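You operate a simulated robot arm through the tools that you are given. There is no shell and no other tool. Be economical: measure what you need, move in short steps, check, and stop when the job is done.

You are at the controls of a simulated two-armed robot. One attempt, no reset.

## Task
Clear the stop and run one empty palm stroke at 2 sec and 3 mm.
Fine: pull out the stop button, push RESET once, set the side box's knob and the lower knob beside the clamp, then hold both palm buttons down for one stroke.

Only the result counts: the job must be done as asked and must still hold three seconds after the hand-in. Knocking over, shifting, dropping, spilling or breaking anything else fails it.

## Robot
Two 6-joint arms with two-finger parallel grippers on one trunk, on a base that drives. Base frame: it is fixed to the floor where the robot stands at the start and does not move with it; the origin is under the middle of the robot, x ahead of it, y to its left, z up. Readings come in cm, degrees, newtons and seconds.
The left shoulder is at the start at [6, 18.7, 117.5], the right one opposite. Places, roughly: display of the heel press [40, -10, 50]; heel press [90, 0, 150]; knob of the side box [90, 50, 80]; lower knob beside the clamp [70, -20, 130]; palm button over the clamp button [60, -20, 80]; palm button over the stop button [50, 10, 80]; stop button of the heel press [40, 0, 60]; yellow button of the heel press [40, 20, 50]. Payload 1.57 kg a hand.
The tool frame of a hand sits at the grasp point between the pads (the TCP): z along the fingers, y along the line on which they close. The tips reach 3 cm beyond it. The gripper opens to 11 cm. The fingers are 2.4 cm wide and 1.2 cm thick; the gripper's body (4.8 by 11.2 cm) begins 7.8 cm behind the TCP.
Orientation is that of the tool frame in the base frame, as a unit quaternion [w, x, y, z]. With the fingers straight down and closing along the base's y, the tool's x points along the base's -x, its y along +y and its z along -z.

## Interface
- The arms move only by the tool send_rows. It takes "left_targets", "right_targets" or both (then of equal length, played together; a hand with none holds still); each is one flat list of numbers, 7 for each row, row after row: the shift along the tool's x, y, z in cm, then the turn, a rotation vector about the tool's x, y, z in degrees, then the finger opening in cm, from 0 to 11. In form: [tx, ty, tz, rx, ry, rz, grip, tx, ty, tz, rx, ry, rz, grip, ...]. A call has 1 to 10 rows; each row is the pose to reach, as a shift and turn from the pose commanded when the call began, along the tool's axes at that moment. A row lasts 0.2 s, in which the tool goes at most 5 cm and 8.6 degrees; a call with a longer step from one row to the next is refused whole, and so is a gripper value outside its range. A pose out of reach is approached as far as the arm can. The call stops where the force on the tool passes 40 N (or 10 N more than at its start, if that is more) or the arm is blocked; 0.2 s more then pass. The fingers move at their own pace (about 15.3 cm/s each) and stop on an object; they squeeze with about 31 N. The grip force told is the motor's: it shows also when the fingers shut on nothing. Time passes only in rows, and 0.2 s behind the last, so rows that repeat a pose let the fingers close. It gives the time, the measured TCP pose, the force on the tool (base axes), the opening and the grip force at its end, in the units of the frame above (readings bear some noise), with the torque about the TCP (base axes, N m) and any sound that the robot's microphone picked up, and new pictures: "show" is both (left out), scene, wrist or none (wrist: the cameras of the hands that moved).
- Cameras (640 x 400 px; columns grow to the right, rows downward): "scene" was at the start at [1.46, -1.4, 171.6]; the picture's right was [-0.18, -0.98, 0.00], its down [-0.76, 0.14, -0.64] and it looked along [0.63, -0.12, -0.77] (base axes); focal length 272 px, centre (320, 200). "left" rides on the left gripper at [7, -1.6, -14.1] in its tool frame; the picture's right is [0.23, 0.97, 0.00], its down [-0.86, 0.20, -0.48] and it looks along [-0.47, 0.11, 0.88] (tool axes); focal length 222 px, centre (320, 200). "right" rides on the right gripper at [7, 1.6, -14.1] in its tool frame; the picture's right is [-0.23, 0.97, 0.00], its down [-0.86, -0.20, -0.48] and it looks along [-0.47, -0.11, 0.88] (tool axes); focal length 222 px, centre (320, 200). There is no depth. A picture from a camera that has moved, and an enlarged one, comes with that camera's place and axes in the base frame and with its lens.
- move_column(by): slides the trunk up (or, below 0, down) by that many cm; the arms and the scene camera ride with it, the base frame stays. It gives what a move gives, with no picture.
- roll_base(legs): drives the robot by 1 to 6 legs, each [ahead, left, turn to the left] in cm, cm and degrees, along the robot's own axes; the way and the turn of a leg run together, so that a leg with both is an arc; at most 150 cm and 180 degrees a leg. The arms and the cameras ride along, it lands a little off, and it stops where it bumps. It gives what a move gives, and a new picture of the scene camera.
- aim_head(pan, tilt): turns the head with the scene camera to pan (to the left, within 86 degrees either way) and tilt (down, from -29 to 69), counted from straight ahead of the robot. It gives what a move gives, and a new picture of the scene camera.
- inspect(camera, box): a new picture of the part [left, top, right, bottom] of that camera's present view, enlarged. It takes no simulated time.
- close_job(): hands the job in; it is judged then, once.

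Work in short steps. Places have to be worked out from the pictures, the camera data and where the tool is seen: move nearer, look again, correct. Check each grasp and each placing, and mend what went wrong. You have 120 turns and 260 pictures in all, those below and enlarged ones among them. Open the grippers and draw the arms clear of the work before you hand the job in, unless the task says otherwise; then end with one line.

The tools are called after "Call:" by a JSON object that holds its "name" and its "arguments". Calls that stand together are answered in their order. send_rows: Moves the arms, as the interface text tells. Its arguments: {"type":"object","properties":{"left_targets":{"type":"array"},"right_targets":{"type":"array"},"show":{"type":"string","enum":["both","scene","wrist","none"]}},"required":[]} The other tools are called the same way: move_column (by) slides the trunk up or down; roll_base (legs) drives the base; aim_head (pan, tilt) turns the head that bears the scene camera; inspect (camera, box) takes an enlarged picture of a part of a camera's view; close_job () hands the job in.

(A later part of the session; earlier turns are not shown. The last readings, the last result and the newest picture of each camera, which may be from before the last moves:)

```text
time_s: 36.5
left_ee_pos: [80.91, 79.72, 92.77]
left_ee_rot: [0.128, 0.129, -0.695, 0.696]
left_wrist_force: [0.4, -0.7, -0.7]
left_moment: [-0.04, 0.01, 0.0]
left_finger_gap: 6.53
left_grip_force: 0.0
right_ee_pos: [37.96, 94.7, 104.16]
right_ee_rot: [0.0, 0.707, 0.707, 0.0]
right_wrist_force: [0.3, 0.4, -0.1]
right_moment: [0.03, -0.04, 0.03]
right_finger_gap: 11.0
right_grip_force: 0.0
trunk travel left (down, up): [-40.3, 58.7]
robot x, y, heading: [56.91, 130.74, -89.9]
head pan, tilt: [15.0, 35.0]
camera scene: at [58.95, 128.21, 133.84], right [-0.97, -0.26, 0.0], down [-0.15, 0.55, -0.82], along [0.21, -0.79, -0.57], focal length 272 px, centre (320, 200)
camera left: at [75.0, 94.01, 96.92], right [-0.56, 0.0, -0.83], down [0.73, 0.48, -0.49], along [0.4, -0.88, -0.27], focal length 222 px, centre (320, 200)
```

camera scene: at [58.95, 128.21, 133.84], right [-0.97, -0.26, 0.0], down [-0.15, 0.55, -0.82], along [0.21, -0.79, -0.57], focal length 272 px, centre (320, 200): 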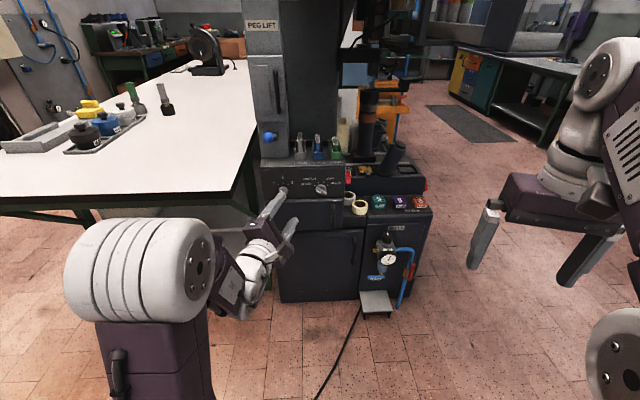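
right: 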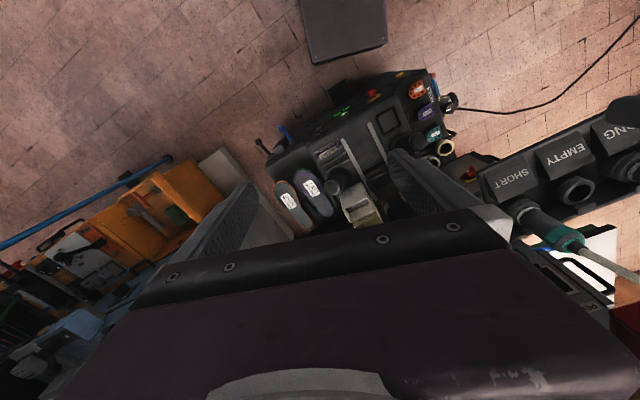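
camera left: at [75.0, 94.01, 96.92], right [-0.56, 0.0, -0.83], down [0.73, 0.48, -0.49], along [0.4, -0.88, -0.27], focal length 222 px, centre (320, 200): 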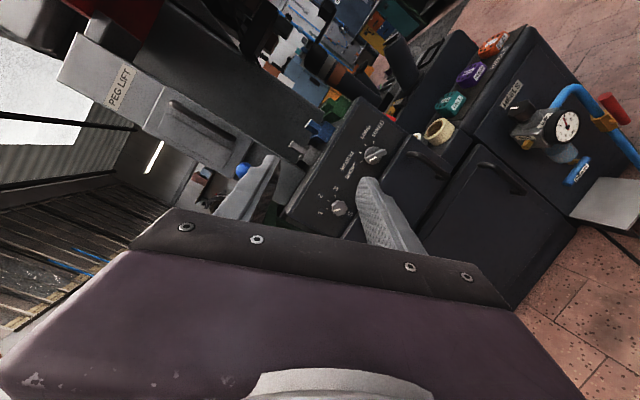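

Roll works. I lower 13.5 cm, then shift left 13 and forward 15.

Call:
{"name": "move_column", "arguments": {"by": -13.5}}

Call:
{"name": "roll_base", "arguments": {"legs": [[0, 13.1, 0], [13, 0, 0]]}}

Call:
{"name": "inspect", "arguments": {"camera": "left", "box": [0, 0, 640, 400]}}

```text
time_s: 38.1
left_ee_pos: [80.95, 79.81, 79.31]
left_ee_rot: [0.128, 0.128, -0.695, 0.696]
left_wrist_force: [1.2, -0.2, -0.1]
left_moment: [-0.02, 0.01, 0.01]
left_finger_gap: 6.51
left_grip_force: 0.0
right_ee_pos: [37.92, 94.81, 90.79]
right_ee_rot: [0.0, 0.706, 0.708, 0.0]
right_wrist_force: [-0.2, -0.4, 1.0]
right_moment: [0.02, -0.04, -0.01]
right_finger_gap: 10.98
right_grip_force: 0.0
trunk travel left (down, up): [-26.8, 72.2]
robot x, y, heading: [56.79, 130.94, -89.8]
head pan, tilt: [15.0, 35.0]
```

```text
time_s: 40.2
left_ee_pos: [94.06, 66.92, 79.3]
left_ee_rot: [0.127, 0.128, -0.695, 0.696]
left_wrist_force: [-1.0, 0.2, -0.2]
left_moment: [0.0, -0.01, 0.03]
left_finger_gap: 6.5
left_grip_force: 0.0
right_ee_pos: [51.06, 81.68, 90.75]
right_ee_rot: [0.0, 0.706, 0.708, 0.0]
right_wrist_force: [0.5, 0.0, 0.6]
right_moment: [0.0, -0.03, 0.01]
right_finger_gap: 10.99
right_grip_force: 0.2
trunk travel left (down, up): [-26.8, 72.2]
robot x, y, heading: [70.03, 117.93, -89.8]
head pan, tilt: [15.0, 35.0]
camera scene: at [72.0, 115.3, 120.33], right [-0.96, -0.26, 0.0], down [-0.15, 0.55, -0.82], along [0.21, -0.79, -0.57], focal length 272 px, centre (320, 200)
```

scene: 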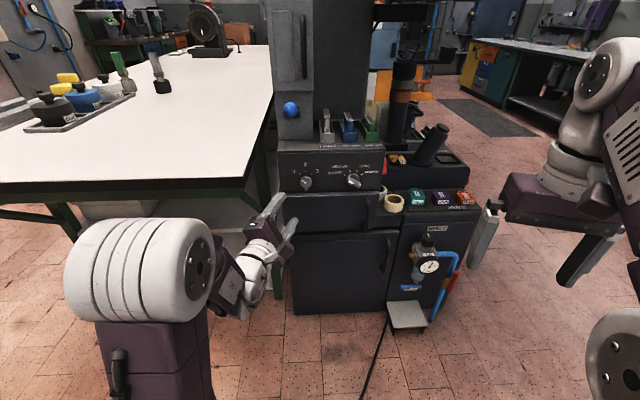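

```text
1.00 times, centred on (320, 200) of left (not enlarged: the box is as wide or as high as the picture)
camera zoom: at [88.13, 81.17, 83.36], right [-0.56, 0.0, -0.83], down [0.73, 0.48, -0.49], along [0.4, -0.88, -0.27], focal length 222 px, centre (320, 200)
```

zoom: 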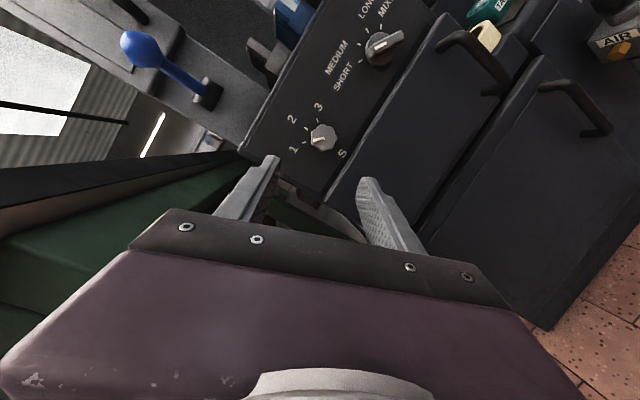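

Knob at about (93.6, 50.8, 79.3). I test the arm by extending 5 cm toward it.

Call:
{"name": "send_rows", "arguments": {"left_targets": [0.2, 0.1, 2, 0, 0, 0, 6.5, 0.37, 0.14, 4, 0, 0, 0, 6.5], "show": "none"}}

```text
time_s: 40.9
left_ee_pos: [94.55, 63.14, 79.66]
left_ee_rot: [-0.129, -0.125, 0.696, -0.695]
left_wrist_force: [0.4, -0.2, 0.7]
left_moment: [-0.02, -0.04, 0.02]
left_finger_gap: 6.52
left_grip_force: 0.1
left hand out of reach, approached as far as the arm can: row 1, 2
right_ee_pos: [50.96, 81.93, 90.79]
right_ee_rot: [0.0, 0.706, 0.708, 0.0]
right_wrist_force: [0.0, 0.5, 0.1]
right_moment: [-0.02, -0.01, -0.02]
right_finger_gap: 10.99
right_grip_force: 0.0
trunk travel left (down, up): [-26.8, 72.2]
robot x, y, heading: [69.74, 117.72, -89.9]
head pan, tilt: [15.0, 35.0]
```

The arm is at its reach limit; I retract it and let the base do the approach instead.

Call:
{"name": "send_rows", "arguments": {"left_targets": [0, 0, -5, 0, 0, 0, 6.5, 0.3, 0.1, -8, 0, 0, 0, 6.5], "show": "none"}}

Call:
{"name": "roll_base", "arguments": {"legs": [[14, 0, 0]]}}

Call:
{"name": "inspect", "arguments": {"camera": "left", "box": [0, 0, 640, 400]}}

```text
time_s: 41.5
left_ee_pos: [95.3, 67.51, 80.09]
left_ee_rot: [0.128, 0.128, -0.695, 0.695]
left_wrist_force: [0.0, 0.2, 0.2]
left_moment: [0.0, 0.0, -0.02]
left_finger_gap: 6.5
left_grip_force: 0.0
left hand out of reach, approached as far as the arm can: row 1, 2
right_ee_pos: [51.11, 81.73, 90.81]
right_ee_rot: [-0.001, 0.705, 0.709, 0.0]
right_wrist_force: [1.1, 0.7, 0.3]
right_moment: [0.03, 0.02, -0.02]
right_finger_gap: 11.01
right_grip_force: 0.1
trunk travel left (down, up): [-26.8, 72.2]
robot x, y, heading: [69.82, 118.07, -89.5]
head pan, tilt: [15.0, 35.0]
```

```text
time_s: 42.8
left_ee_pos: [95.4, 53.65, 80.12]
left_ee_rot: [0.127, 0.128, -0.695, 0.696]
left_wrist_force: [-0.4, 0.3, -0.5]
left_moment: [-0.02, 0.02, -0.02]
left_finger_gap: 6.58
left_grip_force: 0.2
right_ee_pos: [51.11, 67.89, 90.7]
right_ee_rot: [0.0, 0.706, 0.708, 0.001]
right_wrist_force: [0.1, 0.1, 0.1]
right_moment: [-0.01, 0.01, 0.0]
right_finger_gap: 10.98
right_grip_force: 0.0
trunk travel left (down, up): [-26.8, 72.2]
robot x, y, heading: [69.94, 103.5, -89.6]
head pan, tilt: [15.0, 35.0]
camera scene: at [72.05, 101.47, 120.33], right [-0.96, -0.26, 0.0], down [-0.15, 0.55, -0.82], along [0.22, -0.79, -0.57], focal length 272 px, centre (320, 200)
```

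scene: 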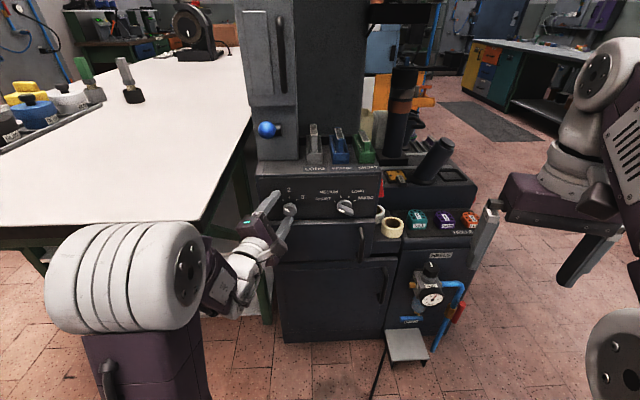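

```text
1.00 times, centred on (320, 200) of left (not enlarged: the box is as wide or as high as the picture)
camera zoom: at [89.29, 67.88, 84.15], right [-0.56, 0.0, -0.83], down [0.73, 0.48, -0.49], along [0.4, -0.88, -0.27], focal length 222 px, centre (320, 200)
```

zoom: 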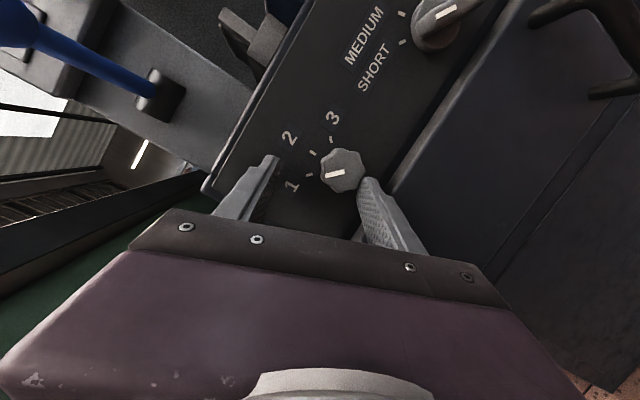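

Knob is offset from the hand by (−1.65, −1.1) in x, z. I correct with a slight retreat, opening to 8.

Call:
{"name": "send_rows", "arguments": {"left_targets": [0.6, 0.8, -2, 0, 0, 0, 8, 1.15, 1.62, -2, 0, 0, 0, 8], "show": "wrist"}}

```text
time_s: 43.4
left_ee_pos: [94.49, 53.34, 79.68]
left_ee_rot: [0.127, 0.129, -0.695, 0.696]
left_wrist_force: [-0.3, 0.4, -0.3]
left_moment: [0.0, -0.02, -0.04]
left_finger_gap: 8.01
left_grip_force: 0.0
left hand out of reach, approached as far as the arm can: row 1, 2
right_ee_pos: [51.09, 67.87, 90.84]
right_ee_rot: [0.0, 0.706, 0.708, 0.0]
right_wrist_force: [0.1, -0.4, 0.2]
right_moment: [-0.01, 0.03, 0.0]
right_finger_gap: 11.0
right_grip_force: 0.1
trunk travel left (down, up): [-26.8, 72.2]
robot x, y, heading: [70.14, 104.14, -89.6]
head pan, tilt: [15.0, 35.0]
camera left: at [88.43, 67.5, 83.7], right [-0.56, 0.0, -0.83], down [0.73, 0.48, -0.49], along [0.4, -0.88, -0.27], focal length 222 px, centre (320, 200)
```

left: 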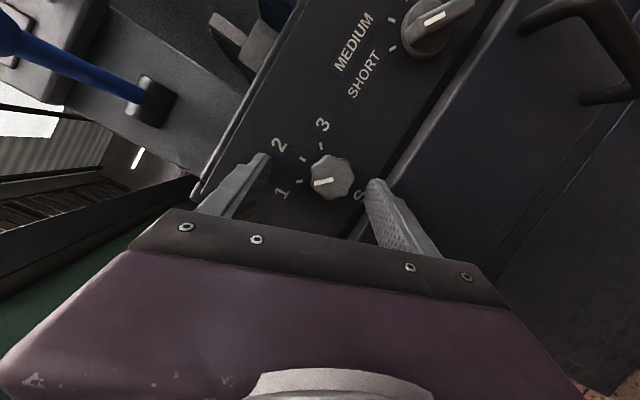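

The arm seems folded too close, so I back the base 14 cm and extend the arm by that much instead.

Call:
{"name": "roll_base", "arguments": {"legs": [[-16, 0, 0]]}}

Call:
{"name": "send_rows", "arguments": {"left_targets": [0, 0, 4, 0, 0, 0, 8, 0, 0, 8, 0, 0, 0, 8, 0, 0, 12, 0, 0, 0, 8], "show": "wrist"}}

```text
time_s: 44.8
left_ee_pos: [94.24, 69.4, 79.7]
left_ee_rot: [0.128, 0.128, -0.695, 0.696]
left_wrist_force: [-0.6, 0.4, -0.4]
left_moment: [0.01, -0.02, 0.0]
left_finger_gap: 7.98
left_grip_force: 0.1
right_ee_pos: [51.06, 83.98, 90.78]
right_ee_rot: [0.0, 0.707, 0.708, 0.0]
right_wrist_force: [-0.4, 0.8, -0.3]
right_moment: [-0.05, -0.02, 0.0]
right_finger_gap: 10.99
right_grip_force: 0.1
trunk travel left (down, up): [-26.8, 72.2]
robot x, y, heading: [69.54, 120.07, -90.0]
head pan, tilt: [15.0, 35.0]
camera scene: at [72.0, 117.71, 120.34], right [-0.97, -0.26, 0.0], down [-0.15, 0.55, -0.82], along [0.21, -0.79, -0.57], focal length 272 px, centre (320, 200)
```

scene: 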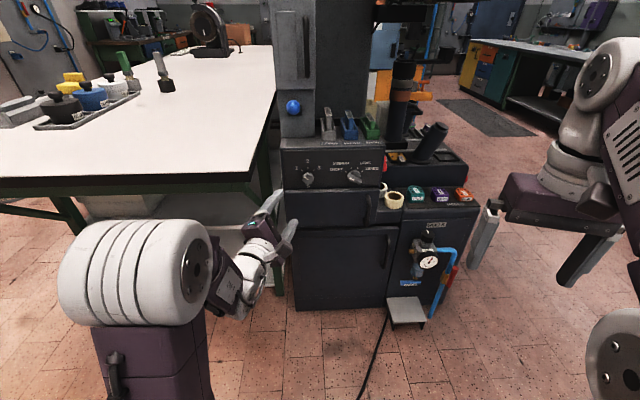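

```text
time_s: 45.6
left_ee_pos: [95.48, 57.51, 79.89]
left_ee_rot: [-0.131, -0.124, 0.697, -0.694]
left_wrist_force: [-0.5, -0.7, -0.6]
left_moment: [0.01, 0.01, 0.0]
left_finger_gap: 8.0
left_grip_force: 0.0
left hand out of reach, approached as far as the arm can: row 2, 3
right_ee_pos: [51.06, 84.1, 90.69]
right_ee_rot: [-0.001, 0.707, 0.707, 0.0]
right_wrist_force: [0.4, -0.2, 0.1]
right_moment: [-0.02, 0.0, -0.02]
right_finger_gap: 10.99
right_grip_force: 0.1
trunk travel left (down, up): [-26.8, 72.2]
robot x, y, heading: [69.47, 120.12, -89.8]
head pan, tilt: [15.0, 35.0]
camera left: at [89.6, 71.69, 84.0], right [-0.56, 0.01, -0.83], down [0.73, 0.47, -0.49], along [0.39, -0.88, -0.27], focal length 222 px, centre (320, 200)
```

left: 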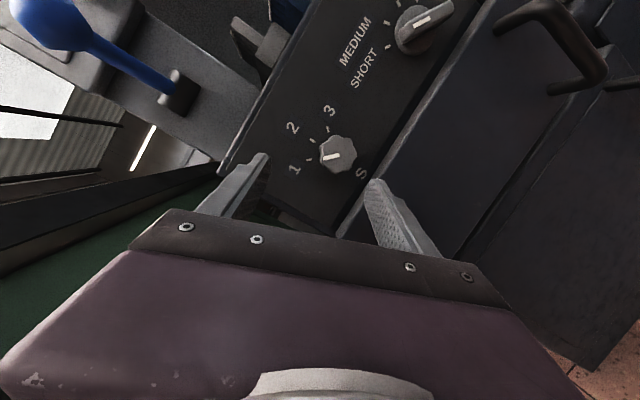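

The hand drifts outward at the limit; I shift the base right by 6 cm so the hand works further to its own side.

Call:
{"name": "roll_base", "arguments": {"legs": [[0, -7, 0]]}}

Call:
{"name": "send_rows", "arguments": {"left_targets": [-2.5, -0.5, 0, 0, 0, 0, 8, -4.9, -0.9, 0, 0, 0, 0, 8], "show": "wrist"}}

```text
time_s: 46.6
left_ee_pos: [88.62, 57.53, 79.93]
left_ee_rot: [-0.13, -0.123, 0.696, -0.695]
left_wrist_force: [-0.6, -0.5, 0.9]
left_moment: [-0.01, -0.03, 0.02]
left_finger_gap: 8.01
left_grip_force: 0.0
right_ee_pos: [44.14, 84.02, 90.72]
right_ee_rot: [0.0, 0.707, 0.708, 0.0]
right_wrist_force: [-0.3, 0.3, 0.1]
right_moment: [-0.01, -0.04, 0.0]
right_finger_gap: 11.03
right_grip_force: 0.0
trunk travel left (down, up): [-26.8, 72.2]
robot x, y, heading: [63.04, 119.52, -89.9]
head pan, tilt: [15.0, 35.0]
camera scene: at [65.04, 117.6, 120.34], right [-0.97, -0.26, 0.0], down [-0.15, 0.55, -0.82], along [0.21, -0.79, -0.57], focal length 272 px, centre (320, 200)
```

scene: 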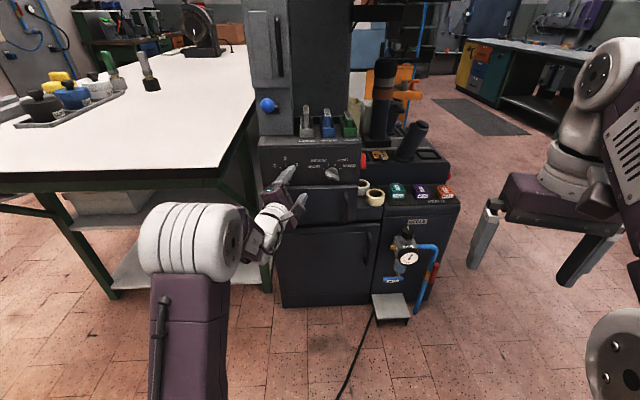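

```text
time_s: 47.2
left_ee_pos: [93.51, 57.4, 78.95]
left_ee_rot: [-0.131, -0.124, 0.697, -0.694]
left_wrist_force: [0.7, -1.1, 0.9]
left_moment: [0.0, -0.01, -0.01]
left_finger_gap: 7.98
left_grip_force: 0.1
right_ee_pos: [44.16, 84.12, 90.82]
right_ee_rot: [-0.001, 0.706, 0.708, -0.001]
right_wrist_force: [-0.5, 0.0, 0.0]
right_moment: [-0.02, 0.02, 0.04]
right_finger_gap: 11.05
right_grip_force: 0.1
trunk travel left (down, up): [-26.8, 72.2]
robot x, y, heading: [62.97, 119.92, -89.8]
head pan, tilt: [15.0, 35.0]
camera left: at [87.65, 71.68, 83.04], right [-0.56, 0.01, -0.83], down [0.73, 0.47, -0.49], along [0.39, -0.88, -0.27], focal length 222 px, centre (320, 200)
```

left: 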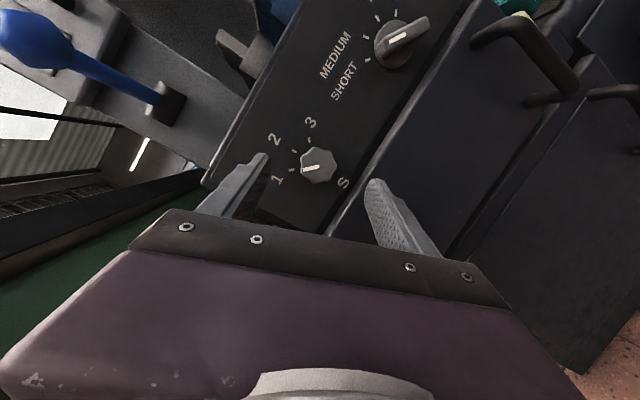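

In reach now and well aligned. I advance 5 cm.

Call:
{"name": "send_rows", "arguments": {"left_targets": [-0.3, -0.1, 2.5, 0, 0, 0, 8, -0.3, -0.1, 4.9, 0, 0, 0, 8], "show": "wrist"}}

```text
time_s: 47.8
left_ee_pos: [93.68, 53.44, 78.74]
left_ee_rot: [-0.131, -0.124, 0.7, -0.691]
left_wrist_force: [-3.8, 16.8, 2.7]
left_moment: [0.7, 0.2, -0.24]
left_finger_gap: 7.78
left_grip_force: 0.0
right_ee_pos: [44.25, 84.21, 90.67]
right_ee_rot: [-0.001, 0.707, 0.708, 0.0]
right_wrist_force: [-0.1, -1.7, -0.5]
right_moment: [0.03, -0.02, -0.03]
right_finger_gap: 11.03
right_grip_force: 0.1
trunk travel left (down, up): [-26.8, 72.2]
robot x, y, heading: [63.05, 119.97, -90.2]
head pan, tilt: [15.0, 35.0]
stopped in row 2 (left hand): the force on the tool passed its limit (the readings are from after the stop); the commanded pose is now the measured one
camera left: at [87.84, 67.66, 82.95], right [-0.56, 0.02, -0.83], down [0.73, 0.47, -0.49], along [0.39, -0.88, -0.28], focal length 222 px, centre (320, 200)
```

left: 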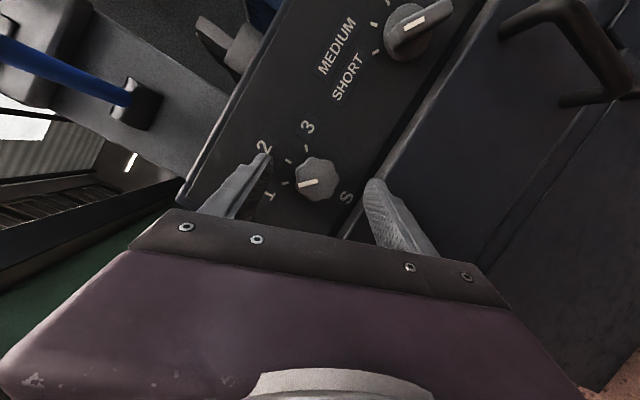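

The lower finger met the drawer front below the panel. I retreat, narrow to 5 cm, and advance again.

Call:
{"name": "send_rows", "arguments": {"left_targets": [0, 0, -1.5, 0, 0, 0, 5, -0.1, -0.1, -1.5, 0, 0, 0, 4.8, -0.1, -0.1, -1.5, 0, 0, 0, 4.8], "show": "wrist"}}

```text
time_s: 48.6
left_ee_pos: [93.85, 54.79, 78.82]
left_ee_rot: [-0.13, -0.125, 0.699, -0.692]
left_wrist_force: [0.5, 0.8, 0.1]
left_moment: [-0.01, 0.0, 0.02]
left_finger_gap: 4.81
left_grip_force: 0.2
right_ee_pos: [44.2, 83.86, 90.82]
right_ee_rot: [0.001, 0.707, 0.708, -0.001]
right_wrist_force: [0.4, -0.2, -0.1]
right_moment: [0.01, 0.05, 0.01]
right_finger_gap: 10.98
right_grip_force: 0.1
trunk travel left (down, up): [-26.8, 72.2]
robot x, y, heading: [62.98, 120.16, -89.7]
head pan, tilt: [15.0, 35.0]
camera left: at [87.99, 68.99, 83.0], right [-0.56, 0.01, -0.83], down [0.73, 0.47, -0.49], along [0.39, -0.88, -0.28], focal length 222 px, centre (320, 200)
```

left: 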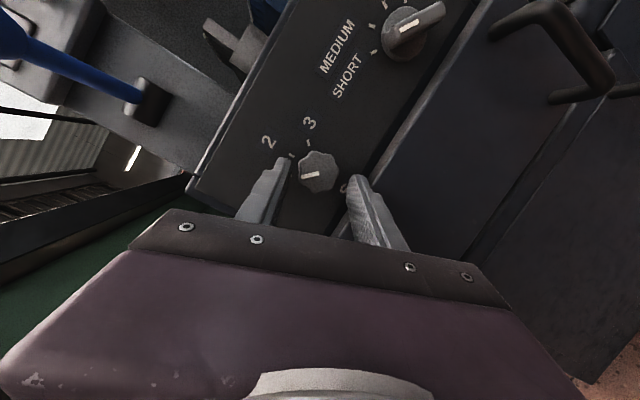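

Call:
{"name": "send_rows", "arguments": {"left_targets": [0, 0, 1.2, 0, 0, 0, 4.8, 0, 0, 2.2, 0, 0, 0, 4.8], "show": "wrist"}}

```text
time_s: 49.2
left_ee_pos: [93.76, 52.65, 78.77]
left_ee_rot: [-0.131, -0.124, 0.7, -0.691]
left_wrist_force: [-0.8, 3.5, -0.7]
left_moment: [-0.09, 0.04, 0.07]
left_finger_gap: 4.74
left_grip_force: 0.1
right_ee_pos: [44.22, 84.05, 90.85]
right_ee_rot: [0.0, 0.707, 0.707, 0.0]
right_wrist_force: [0.8, 0.0, -0.2]
right_moment: [-0.02, -0.05, 0.05]
right_finger_gap: 10.99
right_grip_force: 0.0
trunk travel left (down, up): [-26.8, 72.2]
robot x, y, heading: [63.1, 120.37, -90.0]
head pan, tilt: [15.0, 35.0]
camera left: at [87.97, 66.89, 82.98], right [-0.56, 0.02, -0.83], down [0.73, 0.48, -0.49], along [0.39, -0.88, -0.28], focal length 222 px, centre (320, 200)
```

left: 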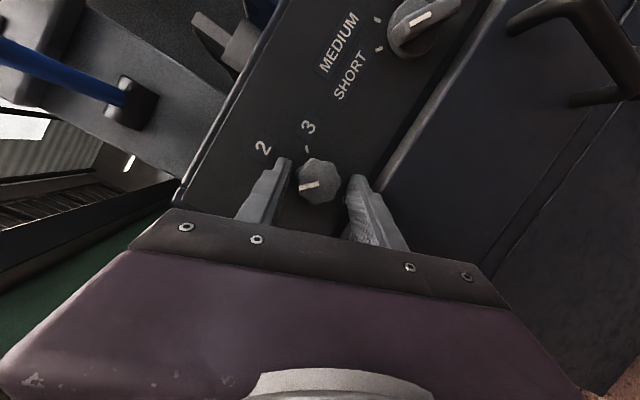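

Tips are at the panel face. I close on the knob and let the fingers settle.

Call:
{"name": "send_rows", "arguments": {"left_targets": [0, 0, -0.2, 0, 0, 0, 2, 0, 0, -0.2, 0, 0, 0, 2, 0, 0, -0.2, 0, 0, 0, 2], "show": "wrist"}}

```text
time_s: 50.0
left_ee_pos: [93.82, 52.62, 78.97]
left_ee_rot: [-0.132, -0.124, 0.698, -0.693]
left_wrist_force: [7.9, -25.7, 16.1]
left_moment: [-0.53, -0.08, 0.76]
left_finger_gap: 3.42
left_grip_force: 41.8
right_ee_pos: [44.23, 83.85, 90.69]
right_ee_rot: [-0.001, 0.706, 0.708, 0.001]
right_wrist_force: [0.2, -0.3, -0.4]
right_moment: [-0.01, -0.03, -0.01]
right_finger_gap: 10.99
right_grip_force: 0.1
trunk travel left (down, up): [-26.8, 72.2]
robot x, y, heading: [63.21, 120.09, -90.0]
head pan, tilt: [15.0, 35.0]
camera left: at [88.03, 66.93, 83.1], right [-0.56, 0.01, -0.83], down [0.73, 0.47, -0.49], along [0.39, -0.88, -0.27], focal length 222 px, centre (320, 200)
```

left: 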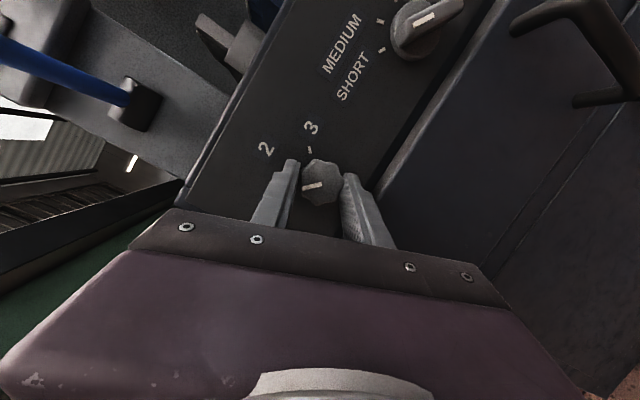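

Gripped (3.42 cm). I turn clockwise 45°, easing the axial pull.

Call:
{"name": "send_rows", "arguments": {"left_targets": [0, -0.12, 0.2, 0, 0, 0, 2, 0, -0.12, 0.2, 0, 0, 8, 2, 0, -0.12, 0.2, 0, 0, 16, 2, 0, -0.12, 0.2, 0, 0, 24, 2, 0, -0.12, 0.2, 0, 0, 32, 2, 0, -0.12, 0.2, 0, 0, 40, 2, 0, -0.12, 0.2, 0, 0, 46, 2], "show": "wrist"}}

```text
time_s: 51.6
left_ee_pos: [93.81, 52.63, 79.06]
left_ee_rot: [0.151, 0.16, 0.692, -0.687]
left_wrist_force: [3.1, 1.7, 15.6]
left_moment: [0.76, 0.32, -0.44]
left_finger_gap: 3.47
left_grip_force: 42.0
right_ee_pos: [44.15, 84.22, 90.9]
right_ee_rot: [0.002, 0.707, 0.708, -0.001]
right_wrist_force: [0.9, 0.1, -0.5]
right_moment: [0.01, 0.01, -0.01]
right_finger_gap: 11.03
right_grip_force: 0.0
trunk travel left (down, up): [-26.8, 72.2]
robot x, y, heading: [63.01, 120.54, -89.8]
head pan, tilt: [15.0, 35.0]
camera left: at [86.95, 66.97, 77.68], right [0.21, 0.01, -0.98], down [0.86, 0.47, 0.19], along [0.46, -0.88, 0.09], focal length 222 px, centre (320, 200)
```

left: 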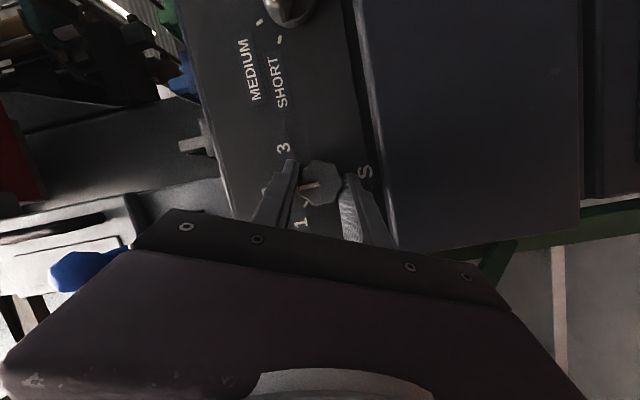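

The marker moved with the hand. I release and retreat to check.

Call:
{"name": "send_rows", "arguments": {"left_targets": [0, 0, 0, 0, 0, 0, 5.2, 0, 0, 0, 0, 0, 0, 5.2, 0, 0, -4, 0, 0, 0, 5.2, 0, 0, -9, 0, 0, 0, 5.2], "show": "wrist"}}

Call:
{"name": "inspect", "arguments": {"camera": "scene", "box": [250, 120, 350, 190]}}

Call:
{"name": "inspect", "arguments": {"camera": "left", "box": [240, 80, 400, 230]}}

```text
time_s: 52.6
left_ee_pos: [94.14, 61.86, 78.87]
left_ee_rot: [0.15, 0.159, 0.693, -0.687]
left_wrist_force: [0.1, 0.1, -0.5]
left_moment: [0.03, 0.0, -0.01]
left_finger_gap: 5.2
left_grip_force: 0.1
right_ee_pos: [44.35, 83.97, 90.75]
right_ee_rot: [0.0, 0.707, 0.708, 0.0]
right_wrist_force: [-0.7, 0.1, 0.0]
right_moment: [0.01, 0.01, 0.03]
right_finger_gap: 10.99
right_grip_force: 0.1
trunk travel left (down, up): [-26.8, 72.2]
robot x, y, heading: [62.8, 120.17, -89.9]
head pan, tilt: [15.0, 35.0]
camera left: at [87.24, 76.15, 77.61], right [0.21, 0.01, -0.98], down [0.86, 0.47, 0.19], along [0.46, -0.88, 0.09], focal length 222 px, centre (320, 200)
```

left: 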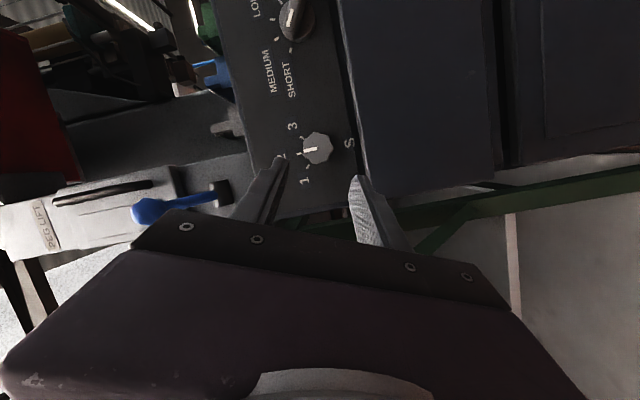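

```text
5.71 times, centred on (300, 155) of scene
camera zoom: at [65.17, 117.64, 120.34], right [-0.97, -0.26, 0.0], down [-0.15, 0.55, -0.82], along [0.21, -0.79, -0.57], focal length 1553 px, centre (434, 457)
```

zoom: 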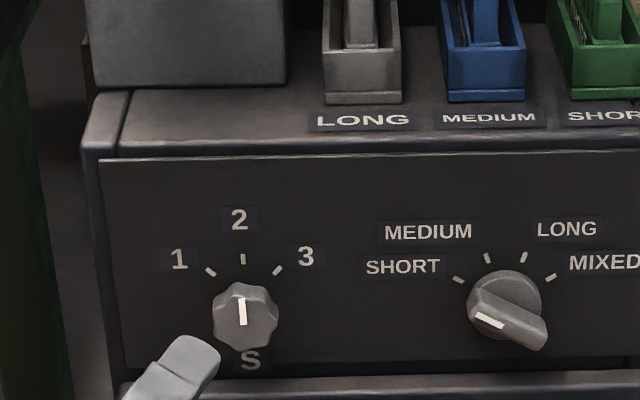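

```text
2.67 times, centred on (320, 155) of left
camera zoom: at [87.24, 76.15, 77.61], right [0.21, 0.01, -0.98], down [0.86, 0.47, 0.19], along [0.46, -0.88, 0.09], focal length 592 px, centre (320, 320)
```

zoom: 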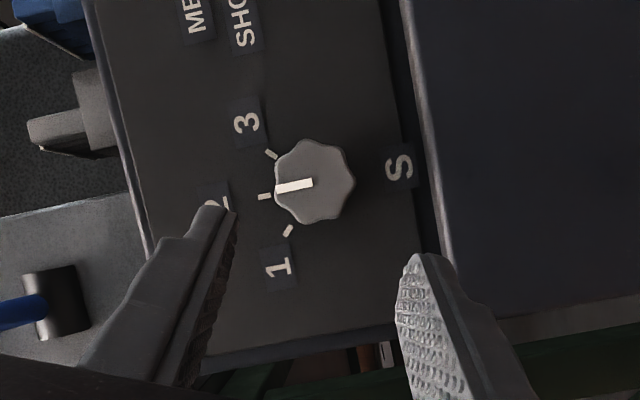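

S is at 2. Now I retreat and drive round to the front of the machine.

Call:
{"name": "roll_base", "arguments": {"legs": [[-12, 0, 0], [0, -110, 0], [0, 0, 90], [0, -105, 0]]}}

Call:
{"name": "aim_head", "arguments": {"pan": -10, "tilt": 35}}

```text
time_s: 67.7
left_ee_pos: [10.91, 58.33, 78.9]
left_ee_rot: [0.582, -0.363, 0.611, -0.394]
left_wrist_force: [0.1, -0.7, -0.7]
left_moment: [0.0, 0.0, -0.02]
left_finger_gap: 5.21
left_grip_force: 0.0
right_ee_pos: [-13.61, 9.58, 90.73]
right_ee_rot: [-0.001, 0.023, 1.0, 0.0]
right_wrist_force: [-0.4, 0.3, -0.3]
right_moment: [0.04, 0.03, 0.0]
right_finger_gap: 11.01
right_grip_force: 0.1
trunk travel left (down, up): [-26.8, 72.2]
robot x, y, heading: [-48.5, 29.51, -2.3]
head pan, tilt: [15.0, 35.0]
camera scene: at [-46.2, 32.06, 120.34], right [0.22, -0.98, 0.0], down [-0.56, -0.12, -0.82], along [0.8, 0.18, -0.57], focal length 272 px, centre (320, 200)
```

scene: 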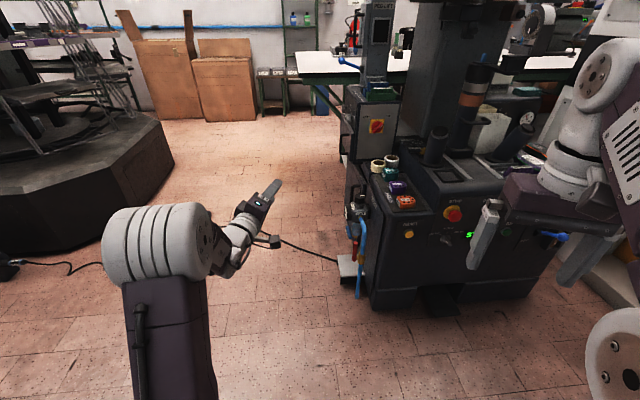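

```text
time_s: 68.6
left_ee_pos: [11.03, 58.24, 79.0]
left_ee_rot: [0.582, -0.363, 0.611, -0.394]
left_wrist_force: [0.3, -0.8, 0.3]
left_moment: [0.0, 0.02, 0.0]
left_finger_gap: 5.17
left_grip_force: 0.0
right_ee_pos: [-13.61, 9.51, 90.67]
right_ee_rot: [-0.001, 0.023, 1.0, 0.0]
right_wrist_force: [-0.2, 0.5, -0.8]
right_moment: [-0.01, 0.0, -0.01]
right_finger_gap: 10.98
right_grip_force: 0.0
trunk travel left (down, up): [-26.8, 72.2]
robot x, y, heading: [-49.06, 30.01, -2.7]
head pan, tilt: [-10.0, 35.0]
camera scene: at [-46.2, 28.28, 120.34], right [-0.22, -0.98, 0.0], down [-0.56, 0.12, -0.82], along [0.8, -0.18, -0.57], focal length 272 px, centre (320, 200)
```

scene: 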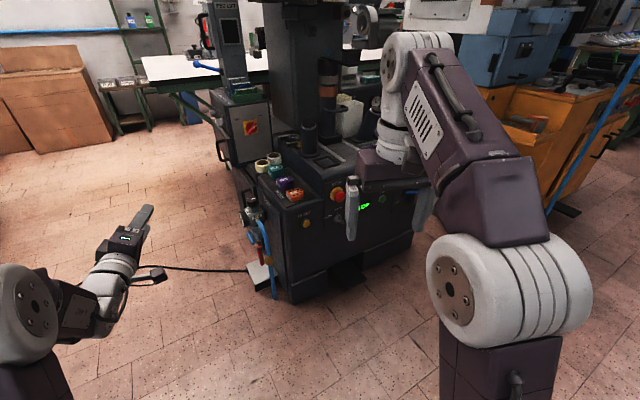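

Stop at about (40, 2, 60), RESET about (42, 15, 47). I straighten the base, lower the trunk, and roll the left hand back so it closes horizontally.

Call:
{"name": "roll_base", "arguments": {"legs": [[0, 0, 2.6], [0, -57, 0]]}}

Call:
{"name": "move_column", "arguments": {"by": -18.5}}

Call:
{"name": "send_rows", "arguments": {"left_targets": [0, 0, 0, 0, 0, 8.3, 8, 0, 0, 0, 0, 0, 16.6, 8, 0, 0, 0, 0, 0, 24.9, 8, 0, 0, 0, 0, 0, 33.2, 8, 0, 0, 0, 0, 0, 41.5, 8, 0, 0, 0, 0, 0, 49.8, 8, 0, 0, 0, 0, 0, 58, 8, 0, 0, 0, 0, 0, 65, 8], "show": "both"}}

```text
time_s: 72.3
left_ee_pos: [9.79, 2.12, 78.96]
left_ee_rot: [0.59, -0.375, 0.604, -0.383]
left_wrist_force: [0.2, 0.1, 0.6]
left_moment: [-0.03, -0.02, 0.01]
left_finger_gap: 5.19
left_grip_force: 0.1
right_ee_pos: [-12.93, -47.8, 90.79]
right_ee_rot: [-0.001, 0.004, 1.0, -0.001]
right_wrist_force: [-0.1, 0.1, 0.2]
right_moment: [-0.04, 0.0, 0.0]
right_finger_gap: 10.98
right_grip_force: 0.1
trunk travel left (down, up): [-26.8, 72.2]
robot x, y, heading: [-49.12, -28.56, -0.4]
head pan, tilt: [-10.0, 35.0]
camera scene: at [-46.27, -30.06, 120.34], right [-0.18, -0.98, 0.0], down [-0.56, 0.1, -0.82], along [0.81, -0.15, -0.57], focal length 272 px, centre (320, 200)
```

scene: 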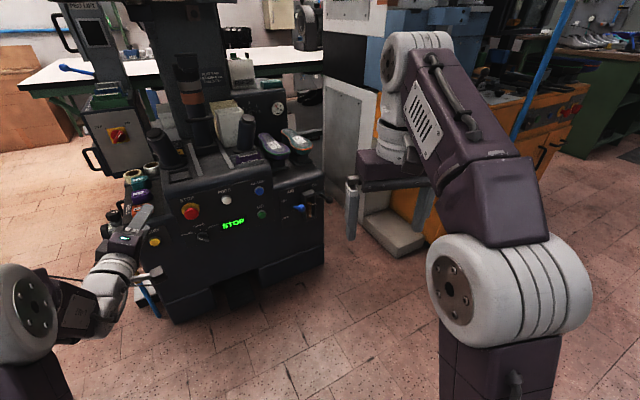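

```text
time_s: 74.4
left_ee_pos: [9.85, 2.2, 60.4]
left_ee_rot: [0.59, -0.373, 0.604, -0.384]
left_wrist_force: [-0.1, 0.1, -0.3]
left_moment: [0.02, 0.01, -0.05]
left_finger_gap: 5.19
left_grip_force: 0.1
right_ee_pos: [-12.99, -47.45, 72.27]
right_ee_rot: [0.001, 0.003, 1.0, 0.0]
right_wrist_force: [0.3, 0.3, -0.6]
right_moment: [0.01, -0.01, 0.03]
right_finger_gap: 11.0
right_grip_force: 0.0
trunk travel left (down, up): [-8.3, 90.7]
robot x, y, heading: [-48.93, -28.51, -0.4]
head pan, tilt: [-10.0, 35.0]
```

```text
time_s: 76.2
left_ee_pos: [9.8, 2.22, 60.39]
left_ee_rot: [0.703, 0.01, 0.711, -0.005]
left_wrist_force: [0.7, 0.0, -0.2]
left_moment: [0.02, -0.02, 0.01]
left_finger_gap: 8.02
left_grip_force: 0.0
right_ee_pos: [-13.01, -47.55, 72.31]
right_ee_rot: [-0.001, 0.003, 1.0, -0.001]
right_wrist_force: [-0.4, -0.8, -0.1]
right_moment: [0.02, 0.02, -0.01]
right_finger_gap: 11.0
right_grip_force: 0.0
trunk travel left (down, up): [-8.3, 90.7]
robot x, y, heading: [-48.73, -28.43, -0.4]
head pan, tilt: [-10.0, 35.0]
camera scene: at [-46.27, -30.02, 101.84], right [-0.18, -0.98, 0.0], down [-0.56, 0.1, -0.82], along [0.81, -0.15, -0.57], focal length 272 px, centre (320, 200)
camera left: at [-4.5, 0.96, 53.66], right [0.02, 0.97, -0.22], down [-0.47, 0.2, 0.86], along [0.88, 0.09, 0.46], focal length 222 px, centre (320, 200)
```

scene: 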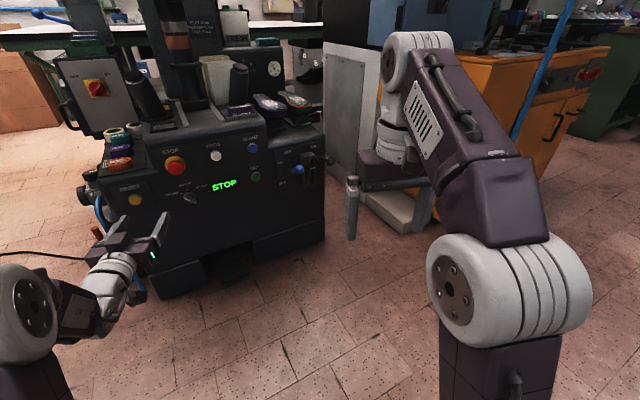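
left: 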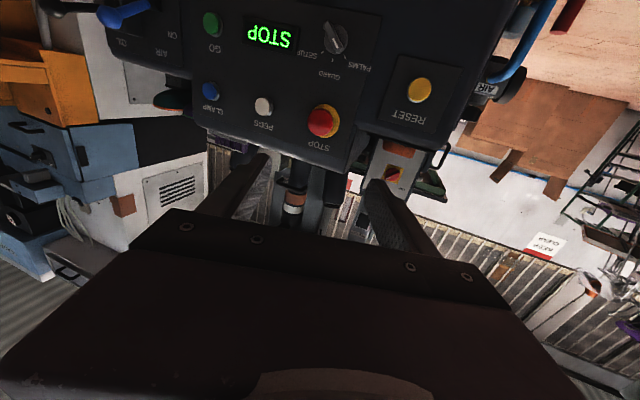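

Call:
{"name": "inspect", "arguments": {"camera": "left", "box": [180, 0, 460, 170]}}

Call:
{"name": "inspect", "arguments": {"camera": "scene", "box": [100, 110, 320, 240]}}

```text
2.29 times, centred on (320, 85) of left
camera zoom: at [-4.5, 0.96, 53.66], right [0.02, 0.97, -0.22], down [-0.47, 0.2, 0.86], along [0.88, 0.09, 0.46], focal length 508 px, centre (320, 463)
```

zoom: 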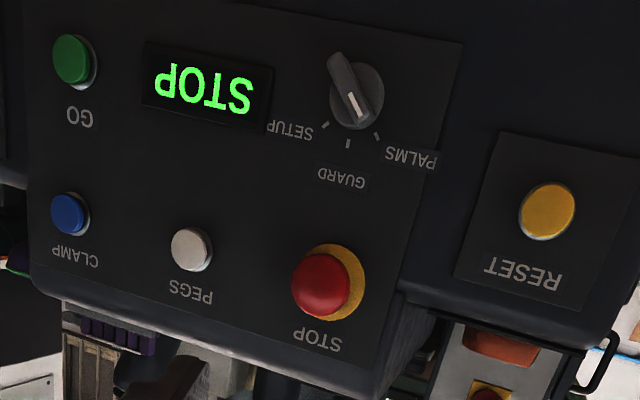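

```text
2.91 times, centred on (210, 175) of scene
camera zoom: at [-46.27, -30.02, 101.84], right [-0.18, -0.98, 0.0], down [-0.56, 0.1, -0.82], along [0.81, -0.15, -0.57], focal length 791 px, centre (640, 273)
```

zoom: 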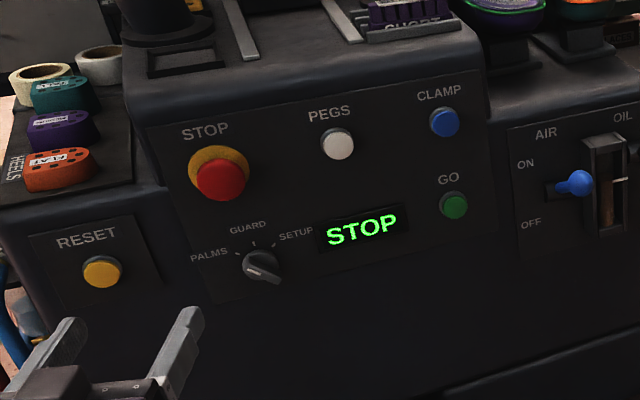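

Selector is on PALMS. Stop mushroom (~5 cm) at about (41, 2.3, 59.6). I drive 20 cm closer and look again.

Call:
{"name": "roll_base", "arguments": {"legs": [[19, 0, 0]]}}

Call:
{"name": "send_rows", "arguments": {"left_targets": [0.6, 0, 0, 0, 0, 0, 9, 0.6, 0, 0, 0, 0, 0, 9], "show": "wrist"}}

```text
time_s: 77.8
left_ee_pos: [29.02, 2.17, 60.49]
left_ee_rot: [0.704, 0.008, 0.711, -0.006]
left_wrist_force: [-0.1, -0.6, -0.2]
left_moment: [0.0, 0.04, -0.01]
left_finger_gap: 8.02
left_grip_force: 0.0
right_ee_pos: [6.35, -47.65, 72.24]
right_ee_rot: [-0.001, 0.004, 1.0, 0.0]
right_wrist_force: [-0.4, 0.2, 0.6]
right_moment: [-0.01, -0.03, 0.03]
right_finger_gap: 10.96
right_grip_force: 0.1
trunk travel left (down, up): [-8.3, 90.7]
robot x, y, heading: [-29.37, -28.7, -0.6]
head pan, tilt: [-10.0, 35.0]
camera scene: at [-27.05, -30.14, 101.84], right [-0.18, -0.98, 0.0], down [-0.56, 0.1, -0.82], along [0.81, -0.15, -0.57], focal length 272 px, centre (320, 200)
```

scene: 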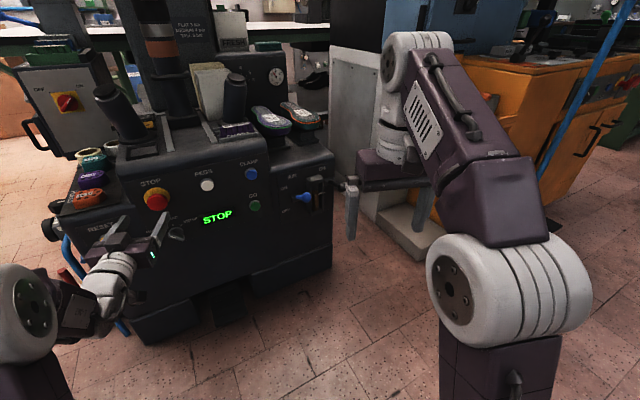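

```text
time_s: 78.3
left_ee_pos: [29.1, 2.01, 59.88]
left_ee_rot: [0.704, 0.009, 0.71, -0.007]
left_wrist_force: [0.2, 0.2, -0.3]
left_moment: [-0.01, -0.01, -0.02]
left_finger_gap: 9.03
left_grip_force: 0.0
right_ee_pos: [6.42, -47.69, 72.25]
right_ee_rot: [-0.001, 0.004, 1.0, -0.001]
right_wrist_force: [0.2, -0.2, -0.2]
right_moment: [-0.01, 0.02, 0.03]
right_finger_gap: 11.0
right_grip_force: 0.1
trunk travel left (down, up): [-8.3, 90.7]
robot x, y, heading: [-29.7, -28.65, -0.7]
head pan, tilt: [-10.0, 35.0]
camera left: at [14.73, 0.84, 53.07], right [0.02, 0.97, -0.22], down [-0.47, 0.21, 0.86], along [0.89, 0.09, 0.46], focal length 222 px, centre (320, 200)
```

left: 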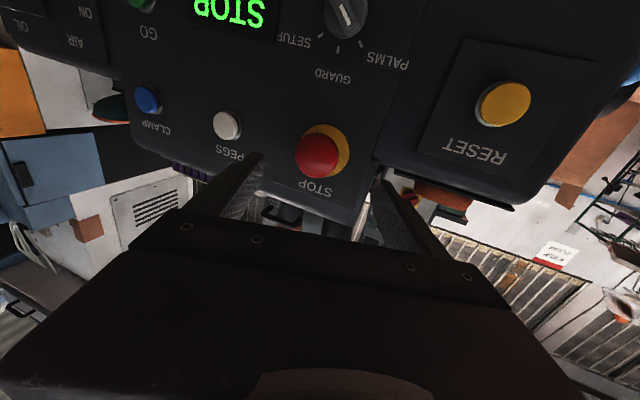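

Refined: red face at x≈37.5, y≈1.9, z≈59.8. I advance 5 cm and check.

Call:
{"name": "send_rows", "arguments": {"left_targets": [0, 0, 2.5, 0, 0, 0, 9, 0, 0, 5, 0, 0, 0, 9], "show": "both"}}

```text
time_s: 79.0
left_ee_pos: [34.01, 1.8, 59.77]
left_ee_rot: [0.703, 0.008, 0.711, -0.006]
left_wrist_force: [-0.5, 0.1, 0.6]
left_moment: [0.04, 0.0, -0.01]
left_finger_gap: 8.98
left_grip_force: 0.0
right_ee_pos: [6.28, -47.65, 72.14]
right_ee_rot: [0.001, 0.005, 1.0, -0.001]
right_wrist_force: [-0.1, -0.6, 0.0]
right_moment: [0.04, 0.03, -0.01]
right_finger_gap: 11.03
right_grip_force: 0.0
trunk travel left (down, up): [-8.3, 90.7]
robot x, y, heading: [-29.88, -28.63, -0.1]
head pan, tilt: [-10.0, 35.0]
camera scene: at [-27.05, -30.14, 101.84], right [-0.18, -0.98, 0.0], down [-0.56, 0.1, -0.82], along [0.81, -0.15, -0.57], focal length 272 px, centre (320, 200)
camera left: at [19.77, 0.64, 53.01], right [0.02, 0.97, -0.22], down [-0.47, 0.21, 0.86], along [0.88, 0.09, 0.46], focal length 222 px, centre (320, 200)
```

scene: 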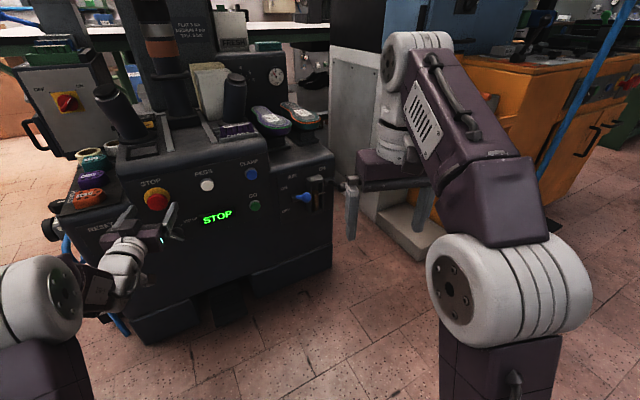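
left: 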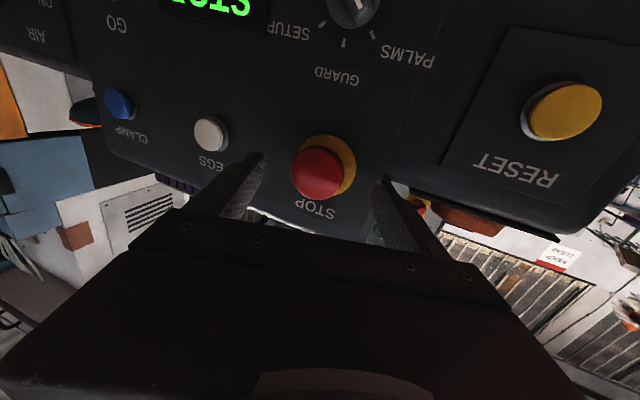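

Call:
{"name": "send_rows", "arguments": {"left_targets": [0, 0, 1.2, 0, 0, 0, 9, 0, 0, 2.3, 0, 0, 0, 9], "show": "wrist"}}

```text
time_s: 79.5
left_ee_pos: [36.13, 1.8, 59.75]
left_ee_rot: [0.704, 0.007, 0.711, -0.006]
left_wrist_force: [-23.5, -1.6, -0.3]
left_moment: [0.04, -0.13, 1.21]
left_finger_gap: 8.79
left_grip_force: 0.2
right_ee_pos: [6.17, -47.63, 72.39]
right_ee_rot: [0.002, 0.003, 1.0, 0.0]
right_wrist_force: [0.8, 0.4, 0.7]
right_moment: [-0.01, -0.01, 0.02]
right_finger_gap: 11.02
right_grip_force: 0.0
trunk travel left (down, up): [-8.3, 90.7]
robot x, y, heading: [-29.82, -28.85, -0.3]
head pan, tilt: [-10.0, 35.0]
camera left: at [21.78, 0.58, 53.03], right [0.02, 0.97, -0.22], down [-0.47, 0.21, 0.86], along [0.88, 0.09, 0.46], focal length 222 px, centre (320, 200)
```

left: 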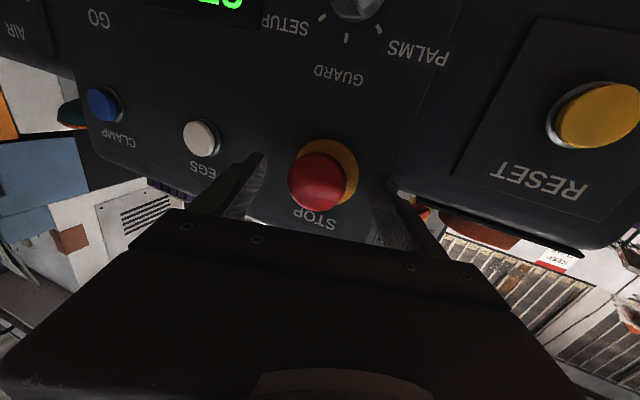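

The tips touch the panel (x≈39.1). I back off 0.4 and close on the mushroom.

Call:
{"name": "send_rows", "arguments": {"left_targets": [0, 0, -0.4, 0, 0, 0, 3, 0, 0, -0.4, 0, 0, 0, 3, 0, 0, -0.4, 0, 0, 0, 3], "show": "wrist"}}

```text
time_s: 80.3
left_ee_pos: [36.02, 1.48, 59.79]
left_ee_rot: [0.703, 0.011, 0.711, -0.007]
left_wrist_force: [9.7, -11.7, -1.8]
left_moment: [-0.12, -0.27, -0.35]
left_finger_gap: 4.88
left_grip_force: 45.0
right_ee_pos: [6.3, -47.8, 72.24]
right_ee_rot: [0.0, 0.004, 1.0, 0.0]
right_wrist_force: [-0.2, -0.2, 0.7]
right_moment: [0.0, -0.01, 0.01]
right_finger_gap: 11.02
right_grip_force: 0.1
trunk travel left (down, up): [-8.3, 90.7]
robot x, y, heading: [-29.56, -28.82, -0.4]
head pan, tilt: [-10.0, 35.0]
camera left: at [21.74, 0.38, 52.99], right [0.02, 0.97, -0.22], down [-0.46, 0.21, 0.86], along [0.89, 0.08, 0.46], focal length 222 px, centre (320, 200)
```

left: 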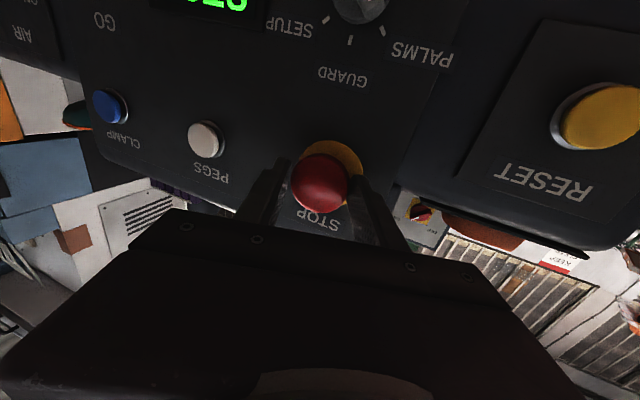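

Gripped (4.88 cm). I pull back gently.

Call:
{"name": "send_rows", "arguments": {"left_targets": [0, -0.2, -0.4, 0, 0, 0, 3, 0, -0.2, -0.9, 0, 0, 0, 3, 0, -0.2, -1.4, 0, 0, 0, 3], "show": "wrist"}}

```text
time_s: 81.3
left_ee_pos: [34.73, 1.32, 59.73]
left_ee_rot: [0.703, 0.012, 0.711, -0.007]
left_wrist_force: [17.3, -1.4, -1.5]
left_moment: [0.17, 0.24, -0.48]
left_finger_gap: 4.91
left_grip_force: 44.9
right_ee_pos: [6.26, -47.81, 72.22]
right_ee_rot: [-0.001, 0.005, 1.0, -0.001]
right_wrist_force: [-0.6, 0.8, 0.2]
right_moment: [0.0, 0.02, -0.01]
right_finger_gap: 11.0
right_grip_force: 0.0
trunk travel left (down, up): [-8.3, 90.7]
robot x, y, heading: [-29.57, -28.34, -0.4]
head pan, tilt: [-10.0, 35.0]
heard: click
stopped in row 3 (left hand): the force on the tool passed its limit (the readings are from after the stop); the commanded pose is now the measured one
camera left: at [20.51, 0.24, 52.96], right [0.03, 0.97, -0.22], down [-0.46, 0.21, 0.86], along [0.89, 0.08, 0.46], focal length 222 px, centre (320, 200)
```

left: 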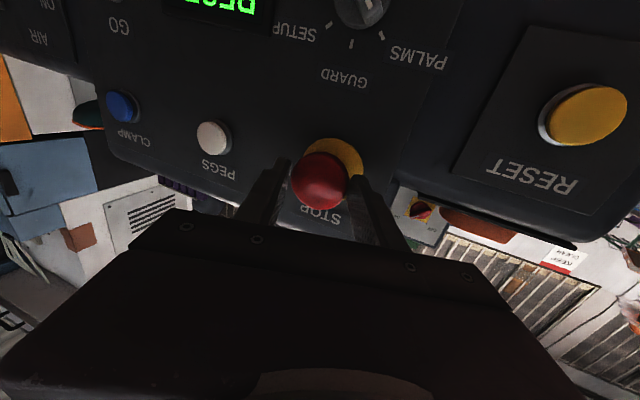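

Click, and the display now reads RESET. I release and retreat.

Call:
{"name": "send_rows", "arguments": {"left_targets": [0, 0, 0, 0, 0, 0, 9, 0, 0, 0, 0, 0, 0, 9, 0, 0, -4, 0, 0, 0, 9, 0, 0, -8, 0, 0, 0, 9], "show": "wrist"}}

```text
time_s: 82.3
left_ee_pos: [26.4, 1.59, 60.03]
left_ee_rot: [0.704, 0.012, 0.71, -0.008]
left_wrist_force: [0.8, -0.4, 0.6]
left_moment: [0.01, 0.02, -0.01]
left_finger_gap: 8.98
left_grip_force: 0.0
right_ee_pos: [6.29, -47.83, 72.22]
right_ee_rot: [0.0, 0.004, 1.0, -0.002]
right_wrist_force: [-1.5, 0.0, 0.6]
right_moment: [-0.01, -0.02, -0.04]
right_finger_gap: 11.0
right_grip_force: 0.1
trunk travel left (down, up): [-8.3, 90.7]
robot x, y, heading: [-29.84, -28.55, -0.4]
head pan, tilt: [-10.0, 35.0]
camera left: at [12.11, 0.55, 53.18], right [0.03, 0.97, -0.22], down [-0.47, 0.21, 0.86], along [0.88, 0.08, 0.46], focal length 222 px, centre (320, 200)
```

left: 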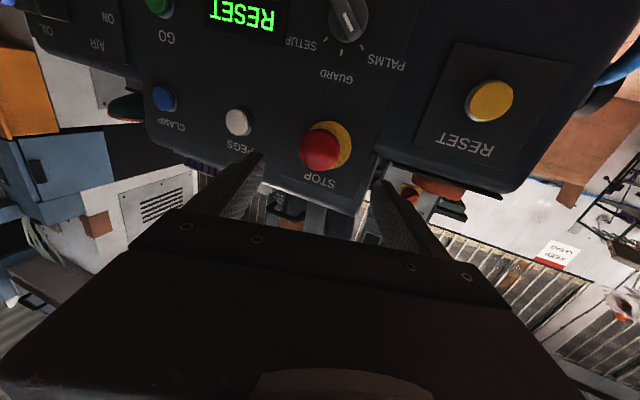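

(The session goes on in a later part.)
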